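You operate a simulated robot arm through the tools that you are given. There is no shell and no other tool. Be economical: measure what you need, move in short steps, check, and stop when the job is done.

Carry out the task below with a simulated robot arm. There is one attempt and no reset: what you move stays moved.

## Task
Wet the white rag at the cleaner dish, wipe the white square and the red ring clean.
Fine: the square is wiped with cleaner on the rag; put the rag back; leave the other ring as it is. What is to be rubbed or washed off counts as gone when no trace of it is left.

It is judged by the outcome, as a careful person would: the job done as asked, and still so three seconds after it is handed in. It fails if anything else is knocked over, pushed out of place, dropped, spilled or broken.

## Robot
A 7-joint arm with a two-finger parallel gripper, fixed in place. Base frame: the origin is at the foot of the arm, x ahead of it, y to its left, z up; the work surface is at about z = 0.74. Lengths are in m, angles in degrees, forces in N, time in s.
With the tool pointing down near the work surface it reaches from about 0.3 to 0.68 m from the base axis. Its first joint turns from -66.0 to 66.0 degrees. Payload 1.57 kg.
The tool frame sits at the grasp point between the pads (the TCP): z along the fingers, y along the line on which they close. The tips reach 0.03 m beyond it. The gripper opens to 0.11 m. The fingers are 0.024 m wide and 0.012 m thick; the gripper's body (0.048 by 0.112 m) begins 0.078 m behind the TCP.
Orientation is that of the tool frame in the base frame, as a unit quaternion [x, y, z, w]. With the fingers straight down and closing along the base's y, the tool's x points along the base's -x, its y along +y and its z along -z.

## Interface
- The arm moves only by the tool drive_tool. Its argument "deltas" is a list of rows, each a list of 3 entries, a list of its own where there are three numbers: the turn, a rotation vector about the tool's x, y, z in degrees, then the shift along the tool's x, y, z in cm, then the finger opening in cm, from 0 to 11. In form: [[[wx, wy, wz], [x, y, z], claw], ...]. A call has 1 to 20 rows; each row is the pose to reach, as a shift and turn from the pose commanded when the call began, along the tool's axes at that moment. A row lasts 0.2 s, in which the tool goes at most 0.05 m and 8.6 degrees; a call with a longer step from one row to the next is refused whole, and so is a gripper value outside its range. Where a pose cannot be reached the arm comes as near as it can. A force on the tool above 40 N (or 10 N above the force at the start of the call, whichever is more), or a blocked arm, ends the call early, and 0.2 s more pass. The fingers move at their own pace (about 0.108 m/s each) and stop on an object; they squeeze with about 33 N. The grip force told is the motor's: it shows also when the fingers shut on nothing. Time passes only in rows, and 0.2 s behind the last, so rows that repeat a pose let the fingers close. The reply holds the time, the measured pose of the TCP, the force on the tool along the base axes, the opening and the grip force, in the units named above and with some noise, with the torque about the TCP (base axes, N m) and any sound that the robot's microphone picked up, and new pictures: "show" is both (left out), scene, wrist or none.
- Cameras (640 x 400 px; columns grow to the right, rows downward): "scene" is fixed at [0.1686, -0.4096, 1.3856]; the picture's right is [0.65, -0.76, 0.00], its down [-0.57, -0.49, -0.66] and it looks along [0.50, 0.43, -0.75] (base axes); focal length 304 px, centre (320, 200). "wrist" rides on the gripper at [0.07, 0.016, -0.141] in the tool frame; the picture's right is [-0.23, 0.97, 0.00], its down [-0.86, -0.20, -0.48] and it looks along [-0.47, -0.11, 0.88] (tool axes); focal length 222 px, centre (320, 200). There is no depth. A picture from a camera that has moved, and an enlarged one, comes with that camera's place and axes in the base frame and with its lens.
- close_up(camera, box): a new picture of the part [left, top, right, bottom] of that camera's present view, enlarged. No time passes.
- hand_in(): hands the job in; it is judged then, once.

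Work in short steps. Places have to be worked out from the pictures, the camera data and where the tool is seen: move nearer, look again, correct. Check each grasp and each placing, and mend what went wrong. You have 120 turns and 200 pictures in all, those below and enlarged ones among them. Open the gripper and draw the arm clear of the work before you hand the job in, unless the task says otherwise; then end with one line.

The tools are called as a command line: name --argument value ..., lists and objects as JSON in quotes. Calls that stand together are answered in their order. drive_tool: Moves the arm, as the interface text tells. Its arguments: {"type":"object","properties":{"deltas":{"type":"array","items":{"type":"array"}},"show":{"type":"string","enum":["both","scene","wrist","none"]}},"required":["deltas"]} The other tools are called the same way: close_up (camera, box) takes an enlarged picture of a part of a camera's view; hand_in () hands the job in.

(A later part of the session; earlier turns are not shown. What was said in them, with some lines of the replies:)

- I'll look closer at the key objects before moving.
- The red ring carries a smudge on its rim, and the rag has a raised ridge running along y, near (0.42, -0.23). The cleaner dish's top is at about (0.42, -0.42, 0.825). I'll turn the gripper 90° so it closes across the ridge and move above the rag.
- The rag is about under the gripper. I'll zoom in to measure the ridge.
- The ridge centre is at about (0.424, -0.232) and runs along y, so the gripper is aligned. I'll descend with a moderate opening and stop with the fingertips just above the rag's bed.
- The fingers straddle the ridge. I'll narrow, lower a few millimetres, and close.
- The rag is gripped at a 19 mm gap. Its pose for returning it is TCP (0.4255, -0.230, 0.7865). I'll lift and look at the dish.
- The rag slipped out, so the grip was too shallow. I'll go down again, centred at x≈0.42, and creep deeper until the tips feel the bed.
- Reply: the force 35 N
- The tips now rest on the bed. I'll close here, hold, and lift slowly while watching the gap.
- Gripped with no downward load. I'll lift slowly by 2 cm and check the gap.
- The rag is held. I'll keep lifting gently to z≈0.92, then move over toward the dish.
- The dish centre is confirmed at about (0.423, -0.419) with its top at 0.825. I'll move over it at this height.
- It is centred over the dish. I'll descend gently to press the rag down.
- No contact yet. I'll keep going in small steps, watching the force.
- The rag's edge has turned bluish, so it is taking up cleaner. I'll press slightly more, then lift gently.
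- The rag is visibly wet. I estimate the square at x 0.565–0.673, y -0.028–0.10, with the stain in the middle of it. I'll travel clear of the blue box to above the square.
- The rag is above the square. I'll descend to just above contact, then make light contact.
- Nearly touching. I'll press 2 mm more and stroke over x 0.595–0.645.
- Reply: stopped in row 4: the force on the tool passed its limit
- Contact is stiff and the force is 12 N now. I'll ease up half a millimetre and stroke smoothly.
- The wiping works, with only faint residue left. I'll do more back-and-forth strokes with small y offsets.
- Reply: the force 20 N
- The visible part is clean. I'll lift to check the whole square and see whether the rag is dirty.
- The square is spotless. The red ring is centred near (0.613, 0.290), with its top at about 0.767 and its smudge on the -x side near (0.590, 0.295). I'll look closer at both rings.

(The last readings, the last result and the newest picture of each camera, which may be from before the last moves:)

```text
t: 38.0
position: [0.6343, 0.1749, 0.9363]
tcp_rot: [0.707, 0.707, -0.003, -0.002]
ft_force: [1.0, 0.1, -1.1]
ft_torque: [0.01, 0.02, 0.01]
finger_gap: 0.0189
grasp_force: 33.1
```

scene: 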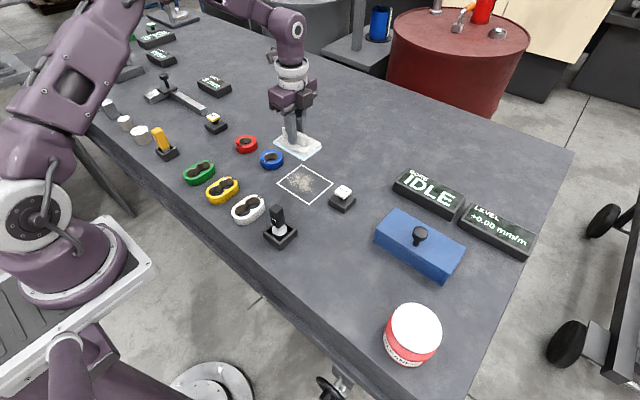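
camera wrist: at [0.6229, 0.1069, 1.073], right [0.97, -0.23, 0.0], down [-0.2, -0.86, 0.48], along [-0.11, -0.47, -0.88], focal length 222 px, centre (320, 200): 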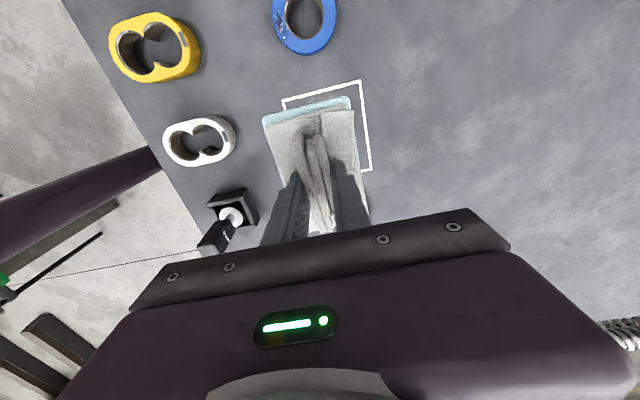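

The smudge is entirely on the top face, and the ring's top may be nearer 0.776. I'll move over (0.590, 0.288) and come down part of the way.

drive_tool --deltas '[[[0, 0, 0], [2, -1, 0], 0], [[0, 0, 0], [4.5, -2, 0], 0], [[0, 0, 0], [7, -3, 0], 0], [[0, 0, 0], [9.5, -4, 0], 0], [[0, 0, 0], [11.3, -4.4, 0], 0], [[0, 0, 0], [11.3, -4.4, 2], 0], [[0, 0, 0], [11.3, -4.4, 5], 0], [[0, 0, 0], [11.3, -4.4, 8], 0], [[0, 0, 0], [11.3, -4.4, 9.6], 0], [[0, 0, 0], [11.3, -4.4, 9.6], 0]]' --show "wrist"

close_up --camera "scene" --box '[200, 90, 300, 180]'

```text
t: 40.1
position: [0.5888, 0.289, 0.8388]
tcp_rot: [0.708, 0.706, -0.002, -0.002]
ft_force: [-0.4, -0.1, -1.3]
ft_torque: [0.02, 0.01, -0.03]
finger_gap: 0.019
grasp_force: 33.1
camera wrist: at [0.6058, 0.3586, 0.9817], right [0.97, -0.23, 0.0], down [-0.2, -0.85, 0.48], along [-0.11, -0.47, -0.88], focal length 222 px, centre (320, 200)
```

wrist: 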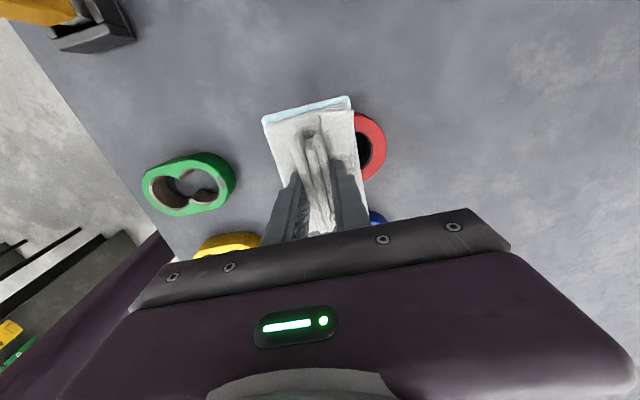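

```text
4.44 times, centred on (250, 135) of scene
camera zoom: at [0.1686, -0.4096, 1.3856], right [0.65, -0.76, 0.0], down [-0.57, -0.49, -0.66], along [0.5, 0.43, -0.75], focal length 1352 px, centre (631, 489)
```

zoom: 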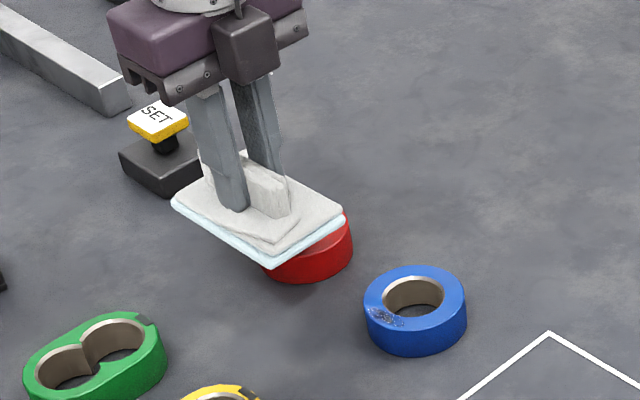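

Positions agree. I'll step down for light contact on the ring.

drive_tool --deltas '[[[0, 0, 0], [0, 0, 0.4], 0], [[0, 0, 0], [0, 0, 0.8], 0], [[0, 0, 0], [0, 0, 1.2], 0], [[0, 0, 0], [0, 0, 1.4], 0], [[0, 0, 0], [0, 0, 1.6], 0], [[0, 0, 0], [0, 0, 1.6], 0]]' --show "none"

close_up --camera "scene" --box '[200, 90, 300, 180]'

```text
t: 41.5
position: [0.5892, 0.2898, 0.8236]
tcp_rot: [0.707, 0.707, -0.002, -0.002]
ft_force: [-0.3, 0.5, -0.9]
ft_torque: [0.0, 0.0, 0.01]
finger_gap: 0.0192
grasp_force: 32.7
```

```text
4.44 times, centred on (250, 135) of scene
camera zoom: at [0.1686, -0.4096, 1.3856], right [0.65, -0.76, 0.0], down [-0.57, -0.49, -0.66], along [0.5, 0.43, -0.75], focal length 1352 px, centre (631, 489)
```

zoom: 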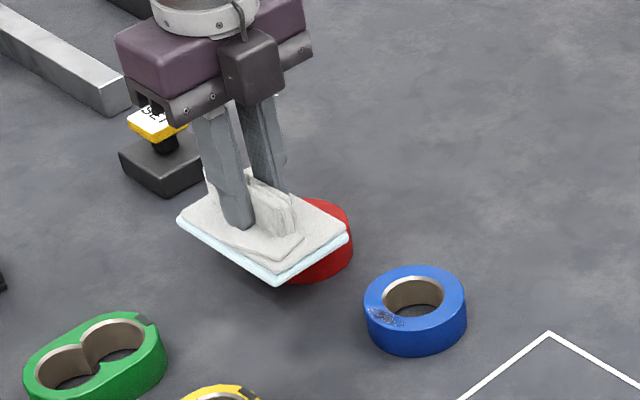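

drive_tool --deltas '[[[0, 0, 0], [0, 0, 0.1], 0], [[0, 0, 0], [0, 0, 0.2], 0], [[0, 0, 0], [0, 0, 0.3], 0], [[0, 0, 0], [0, 0, 0.4], 0], [[0, 0, 0], [0, 0, 0.4], 0]]' --show "none"

```text
t: 42.8
position: [0.5887, 0.2889, 0.8191]
tcp_rot: [0.708, 0.707, -0.002, -0.002]
ft_force: [0.5, -0.1, -1.0]
ft_torque: [0.0, -0.01, -0.04]
finger_gap: 0.0188
grasp_force: 32.4
```

No contact yet at 0.819. I'll continue down in 1 mm steps.

drive_tool --deltas '[[[0, 0, 0], [0, 0, 0.1], 0], [[0, 0, 0], [0, 0, 0.2], 0], [[0, 0, 0], [0, 0, 0.3], 0], [[0, 0, 0], [0, 0, 0.3], 0]]' --show "none"

```text
t: 43.8
position: [0.5891, 0.2895, 0.8165]
tcp_rot: [0.706, 0.708, -0.002, -0.002]
ft_force: [-0.2, 0.3, -0.1]
ft_torque: [-0.04, 0.02, 0.01]
finger_gap: 0.0187
grasp_force: 32.9
```

drive_tool --deltas '[[[0, 0, 0], [0, 0, 0.1], 0], [[0, 0, 0], [0, 0, 0.2], 0], [[0, 0, 0], [0, 0, 0.2], 0]]' --show "none"

close_up --camera "scene" --box '[200, 90, 300, 180]'

```text
t: 44.5
position: [0.5888, 0.2904, 0.8154]
tcp_rot: [0.707, 0.707, -0.002, -0.001]
ft_force: [-0.2, -0.1, -1.8]
ft_torque: [0.02, 0.01, 0.02]
finger_gap: 0.0193
grasp_force: 33.0
```

```text
4.44 times, centred on (250, 135) of scene
camera zoom: at [0.1686, -0.4096, 1.3856], right [0.65, -0.76, 0.0], down [-0.57, -0.49, -0.66], along [0.5, 0.43, -0.75], focal length 1352 px, centre (631, 489)
```

zoom: 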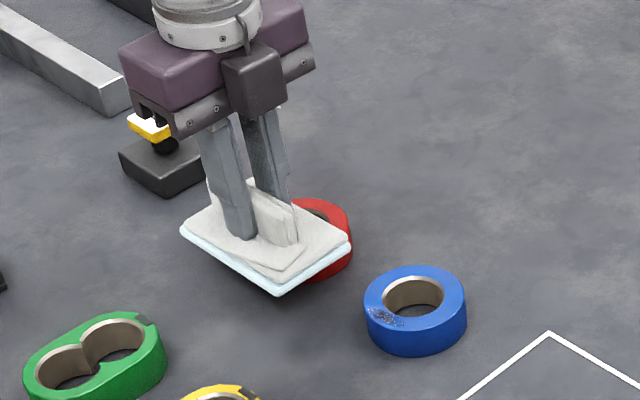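

drive_tool --deltas '[[[0, 0, 0], [0, 0, 0.1], 0], [[0, 0, 0], [0, 0, 0.2], 0], [[0, 0, 0], [0, 0, 0.3], 0], [[0, 0, 0], [0, 0, 0.3], 0]]' --show "none"

close_up --camera "scene" --box '[200, 90, 300, 180]'

```text
t: 45.5
position: [0.5896, 0.2897, 0.8114]
tcp_rot: [0.707, 0.707, -0.001, 0.0]
ft_force: [-1.1, -0.3, 3.6]
ft_torque: [-0.09, -0.11, 0.02]
finger_gap: 0.019
grasp_force: 33.3
```

```text
4.44 times, centred on (250, 135) of scene
camera zoom: at [0.1685, -0.4097, 1.3856], right [0.65, -0.76, 0.0], down [-0.57, -0.49, -0.66], along [0.5, 0.43, -0.75], focal length 1352 px, centre (631, 489)
```

zoom: 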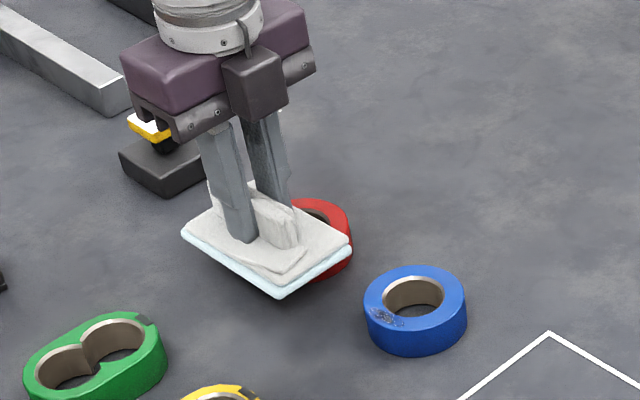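

Contact at about 4 N. I'll make short strokes along y and check that the ring stays put.

drive_tool --deltas '[[[0, 0, 0], [0.4, 0, 0], 0], [[0, 0, 0], [0.8, 0, 0], 0], [[0, 0, 0], [1.2, 0, 0], 0], [[0, 0, 0], [0.6, 0, 0], 0], [[0, 0, 0], [0, 0, 0], 0], [[0, 0, 0], [-0.6, 0, 0], 0], [[0, 0, 0], [-1.2, 0, 0], 0], [[0, 0, 0], [-0.6, 0, 0], 0], [[0, 0, 0], [0, 0, 0], 0], [[0, 0, 0], [0, 0, 0], 0]]' --show "none"

close_up --camera "scene" --box '[200, 90, 300, 180]'

```text
t: 47.8
position: [0.5895, 0.2892, 0.8121]
tcp_rot: [0.707, 0.707, -0.002, -0.002]
ft_force: [1.3, -2.4, 2.9]
ft_torque: [-0.02, -0.13, -0.1]
finger_gap: 0.0187
grasp_force: 32.7
```

```text
4.44 times, centred on (250, 135) of scene
camera zoom: at [0.1685, -0.4097, 1.3856], right [0.65, -0.76, 0.0], down [-0.57, -0.49, -0.66], along [0.5, 0.43, -0.75], focal length 1352 px, centre (631, 489)
```

zoom: 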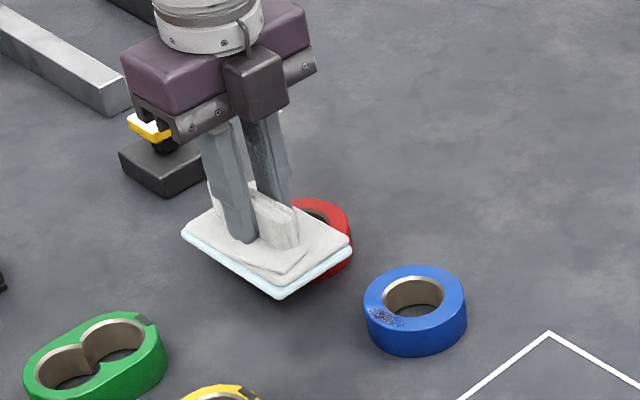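

The ring hasn't moved. I'll do a few more strokes including x, then lift to look.

drive_tool --deltas '[[[0, 0, 0], [0.7, 0, 0], 0], [[0, 0, 0], [1.4, 0, 0], 0], [[0, 0, 0], [1.4, 0.6, 0], 0], [[0, 0, 0], [0.7, 0.8, 0], 0], [[0, 0, 0], [0, 0.8, 0], 0], [[0, 0, 0], [-0.7, 0.8, 0], 0], [[0, 0, 0], [-1.4, 0.8, 0], 0], [[0, 0, 0], [-1.4, 0, 0], 0], [[0, 0, 0], [-0.7, -0.5, 0], 0], [[0, 0, 0], [0, -0.5, 0], 0], [[0, 0, 0], [0.7, -0.5, 0], 0], [[0, 0, 0], [1.2, -0.2, 0], 0], [[0, 0, 0], [0.6, 0, 0], 0], [[0, 0, 0], [0, 0, 0], 0], [[0, 0, 0], [0, 0, -1], 0], [[0, 0, 0], [0, 0, -3], 0], [[0, 0, 0], [0, 0, -6], 0], [[0, 0, 0], [0, 0, -9], 0], [[0, 0, 0], [0, -2, -12], 0], [[0, 0, 0], [0, -2, -12], 0]]' --show "none"

close_up --camera "scene" --box '[230, 130, 290, 175]'

```text
t: 52.0
position: [0.5693, 0.292, 0.9304]
tcp_rot: [0.707, 0.707, -0.001, -0.002]
ft_force: [0.5, -0.3, -0.1]
ft_torque: [0.0, -0.02, -0.01]
finger_gap: 0.019
grasp_force: 32.8
```

```text
8.89 times, centred on (260, 152) of scene
camera zoom: at [0.1686, -0.4096, 1.3856], right [0.65, -0.76, 0.0], down [-0.57, -0.49, -0.66], along [0.5, 0.43, -0.75], focal length 2703 px, centre (853, 622)
```

zoom: 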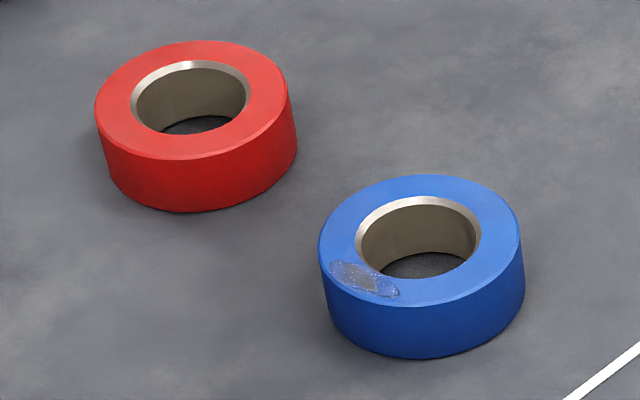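

The red ring is clean and unmoved, and the blue ring is untouched. I'll carry the rag back over its original spot at about (0.4235, -0.231).

drive_tool --deltas '[[[0, 0, 0], [-1.5, -0.4, 0], 0], [[0, 0, 0], [-4.5, -1.3, 0], 0], [[0, 0, 0], [-7.5, -2.1, 0], 0], [[0, 0, 0], [-10.5, -2.9, 0], 0], [[0, 0, 0], [-13.5, -3.8, 0], 0], [[0, 0, 0], [-16.5, -4.6, 0], 0], [[0, 0, 0], [-19.5, -5.5, 0], 0], [[0, 0, 0], [-22.5, -6.3, 0], 0], [[0, 0, 0], [-25.5, -7.1, 0], 0], [[0, 0, 0], [-28.5, -8, 0], 0], [[0, 0, 0], [-31.5, -8.8, 0], 0], [[0, 0, 0], [-34.5, -9.7, 0], 0], [[0, 0, 0], [-37.5, -10.5, 0], 0], [[0, 0, 0], [-40.5, -11.3, 0], 0], [[0, 0, 0], [-43.5, -12.2, 0], 0], [[0, 0, 0], [-46.5, -13, 0], 0], [[0, 0, 0], [-49.5, -13.9, 0], 0], [[0, 0, 0], [-51.5, -14.4, 0], 0], [[0, 0, 0], [-52.3, -14.6, 0], 0], [[0, 0, 0], [-52.3, -14.6, 0], 0]]'

```text
t: 56.1
position: [0.4243, -0.2338, 0.9339]
tcp_rot: [0.707, 0.707, 0.0, -0.002]
ft_force: [0.3, 0.0, -0.8]
ft_torque: [0.02, -0.02, -0.01]
finger_gap: 0.0188
grasp_force: 33.6
camera wrist: at [0.4413, -0.1642, 1.0753], right [0.97, -0.23, 0.0], down [-0.2, -0.86, 0.48], along [-0.11, -0.47, -0.88], focal length 222 px, centre (320, 200)
```

scene: 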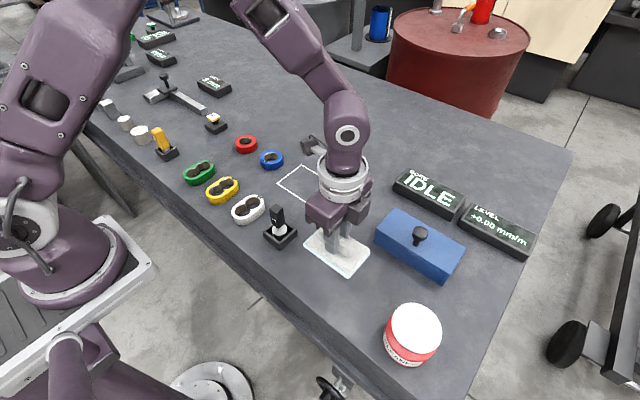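
wrist: 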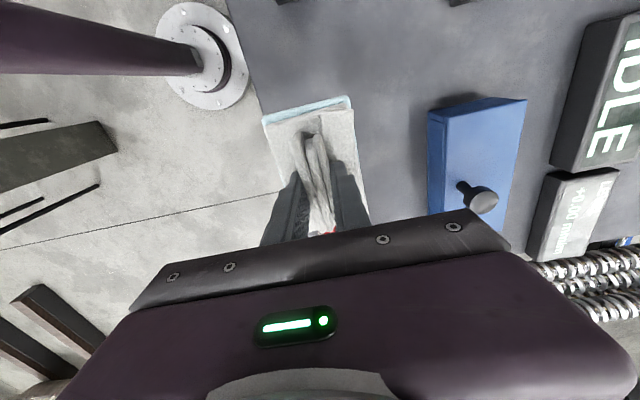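

The rag is above its spot. I'll lower to just above contact (TCP ≈0.787) with a 3 mm y correction.

drive_tool --deltas '[[[0, 0, 0], [0.25, -0.1, 3], 0], [[0, 0, 0], [0.25, -0.1, 6], 0], [[0, 0, 0], [0.25, -0.1, 9], 0], [[0, 0, 0], [0.25, -0.1, 12], 0], [[0, 0, 0], [0.25, -0.1, 13.8], 0], [[0, 0, 0], [0.25, -0.1, 14.3], 0], [[0, 0, 0], [0.25, -0.1, 14.6], 0], [[0, 0, 0], [0.25, -0.1, 14.7], 0], [[0, 0, 0], [0.25, -0.1, 14.7], 0]]' --show "none"

close_up --camera "scene" --box '[290, 220, 390, 310]'

```text
t: 58.1
position: [0.4222, -0.2302, 0.7876]
tcp_rot: [0.707, 0.707, -0.001, -0.002]
ft_force: [-3.1, 0.6, 15.0]
ft_torque: [0.21, -0.19, -0.02]
finger_gap: 0.0189
grasp_force: 32.9
```

```text
4.44 times, centred on (340, 265) of scene
camera zoom: at [0.1683, -0.4095, 1.3857], right [0.65, -0.76, 0.0], down [-0.57, -0.49, -0.66], along [0.5, 0.43, -0.75], focal length 1352 px, centre (231, -89)
```

zoom: 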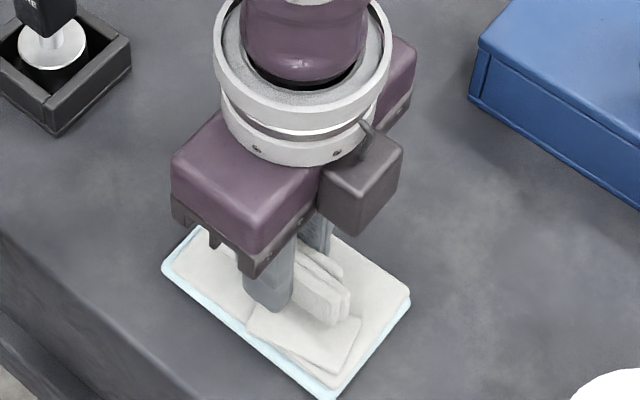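

The rag is down. I'll relieve the pressure, open, and rise straight up.

drive_tool --deltas '[[[0, 0, 0], [0, 0, -0.1], 0], [[0, 0, 0], [0, 0, -0.1], 4.5], [[0, 0, 0], [0, 0, -0.1], 4.5], [[0, 0, 0], [0, 0, -0.1], 4.5], [[0, 0, 0], [0, 0, -1], 4.5], [[0, 0, 0], [0, 0, -3], 4.5], [[0, 0, 0], [0, 0, -7], 5], [[0, 0, 0], [0, 0, -11], 5], [[0, 0, 0], [0, 0, -15], 5], [[0, 0, 0], [4, 0, -18], 8], [[0, 0, 0], [8, 0, -22], 8], [[0, 0, 0], [12, 0, -26], 8], [[0, 0, 0], [15, 0, -28], 8], [[0, 0, 0], [15, 0, -28], 8]]'

close_up --camera "scene" --box '[260, 210, 460, 370]'

close_up --camera "scene" --box '[180, 110, 360, 230]'

```text
refused: row 11 steps farther than a row can; nothing moved
```

```text
2.50 times, centred on (360, 290) of scene
camera zoom: at [0.1683, -0.4095, 1.3857], right [0.65, -0.76, 0.0], down [-0.57, -0.49, -0.66], along [0.5, 0.43, -0.75], focal length 760 px, centre (220, -25)
```

zoom: 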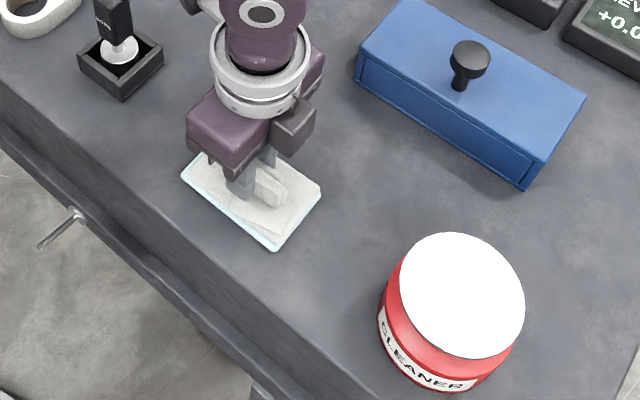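

```text
3.33 times, centred on (270, 170) of scene
camera zoom: at [0.1683, -0.4095, 1.3857], right [0.65, -0.76, 0.0], down [-0.57, -0.49, -0.66], along [0.5, 0.43, -0.75], focal length 1014 px, centre (487, 300)
```

zoom: 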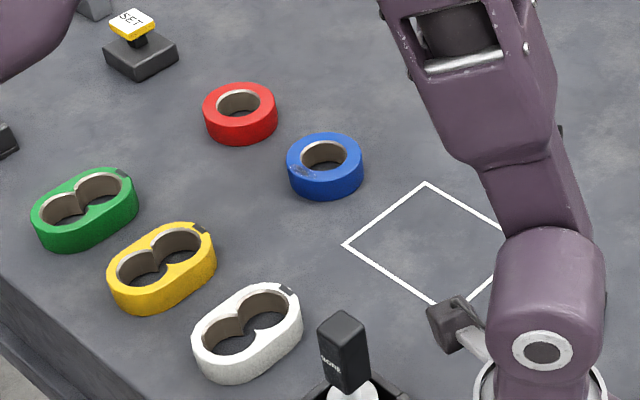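

The call was refused because one row stepped too far. I'll repeat it with smaller steps.

drive_tool --deltas '[[[0, 0, 0], [0, 0, -0.1], 0], [[0, 0, 0], [0, 0, -0.1], 4.5], [[0, 0, 0], [0, 0, -0.1], 4.5], [[0, 0, 0], [0, 0, -0.1], 4.5], [[0, 0, 0], [0, 0, -1], 4.5], [[0, 0, 0], [0, 0, -3], 4.5], [[0, 0, 0], [0, 0, -6], 5], [[0, 0, 0], [0, 0, -9], 5], [[0, 0, 0], [0, 0, -12], 5], [[0, 0, 0], [0, 0, -15], 8], [[0, 0, 0], [2.5, 0, -18], 8], [[0, 0, 0], [5, 0, -21], 8], [[0, 0, 0], [7.5, 0, -24], 8], [[0, 0, 0], [10, 0, -26], 8], [[0, 0, 0], [12, 0, -28], 8], [[0, 0, 0], [12, 0, -28], 8]]'

close_up --camera "scene" --box '[260, 210, 460, 370]'

close_up --camera "scene" --box '[180, 110, 360, 230]'

```text
t: 61.5
position: [0.4237, -0.1095, 1.0664]
tcp_rot: [0.707, 0.707, -0.002, -0.002]
ft_force: [-0.2, -0.8, -0.2]
ft_torque: [-0.03, 0.03, -0.03]
finger_gap: 0.0802
grasp_force: 0.0
camera wrist: at [0.4407, -0.0407, 1.209], right [0.97, -0.23, 0.0], down [-0.2, -0.85, 0.48], along [-0.11, -0.47, -0.88], focal length 222 px, centre (320, 200)
```

scene: 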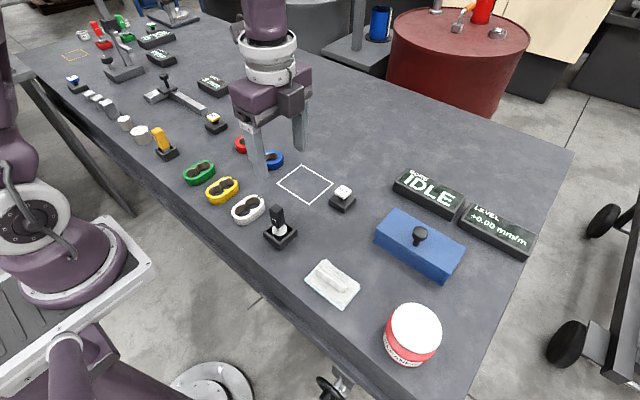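
wrist: 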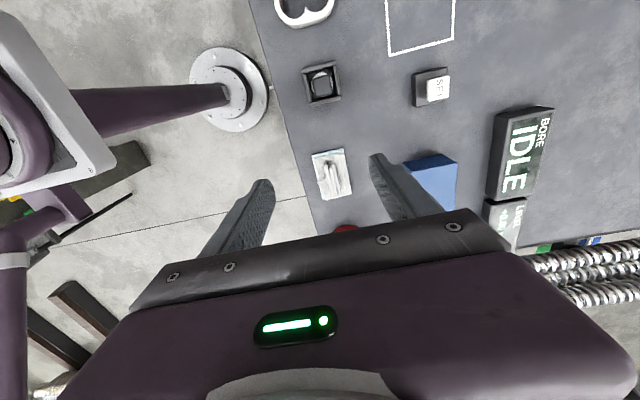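

```text
2.50 times, centred on (360, 290) of scene
camera zoom: at [0.1686, -0.4096, 1.3856], right [0.65, -0.76, 0.0], down [-0.57, -0.49, -0.66], along [0.5, 0.43, -0.75], focal length 760 px, centre (220, -25)
```

zoom: 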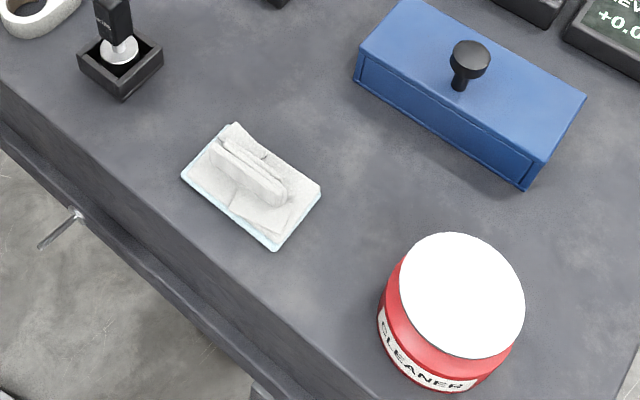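

```text
3.33 times, centred on (270, 170) of scene
camera zoom: at [0.1686, -0.4096, 1.3856], right [0.65, -0.76, 0.0], down [-0.57, -0.49, -0.66], along [0.5, 0.43, -0.75], focal length 1014 px, centre (487, 300)
```

zoom: 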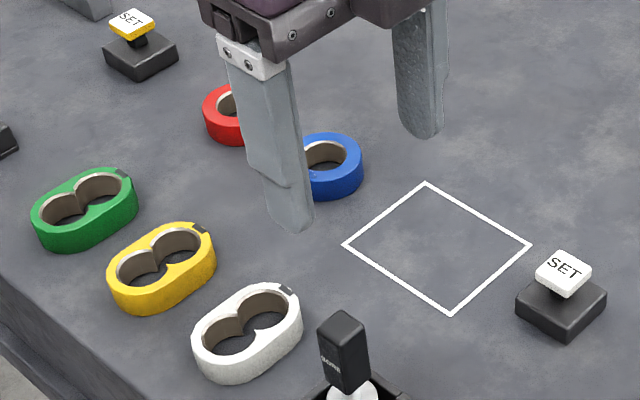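

The rag is back in place, the square and red ring are clean, the rest is undisturbed, and the arm is clear. I'm handing it in.

hand_in

```text
The job is handed in.
```

I wet the rag at the cleaner dish, wiped the white square and the red ring with no trace left in the close-ups, left the blue ring as it was, and put the rag back in its original spot.
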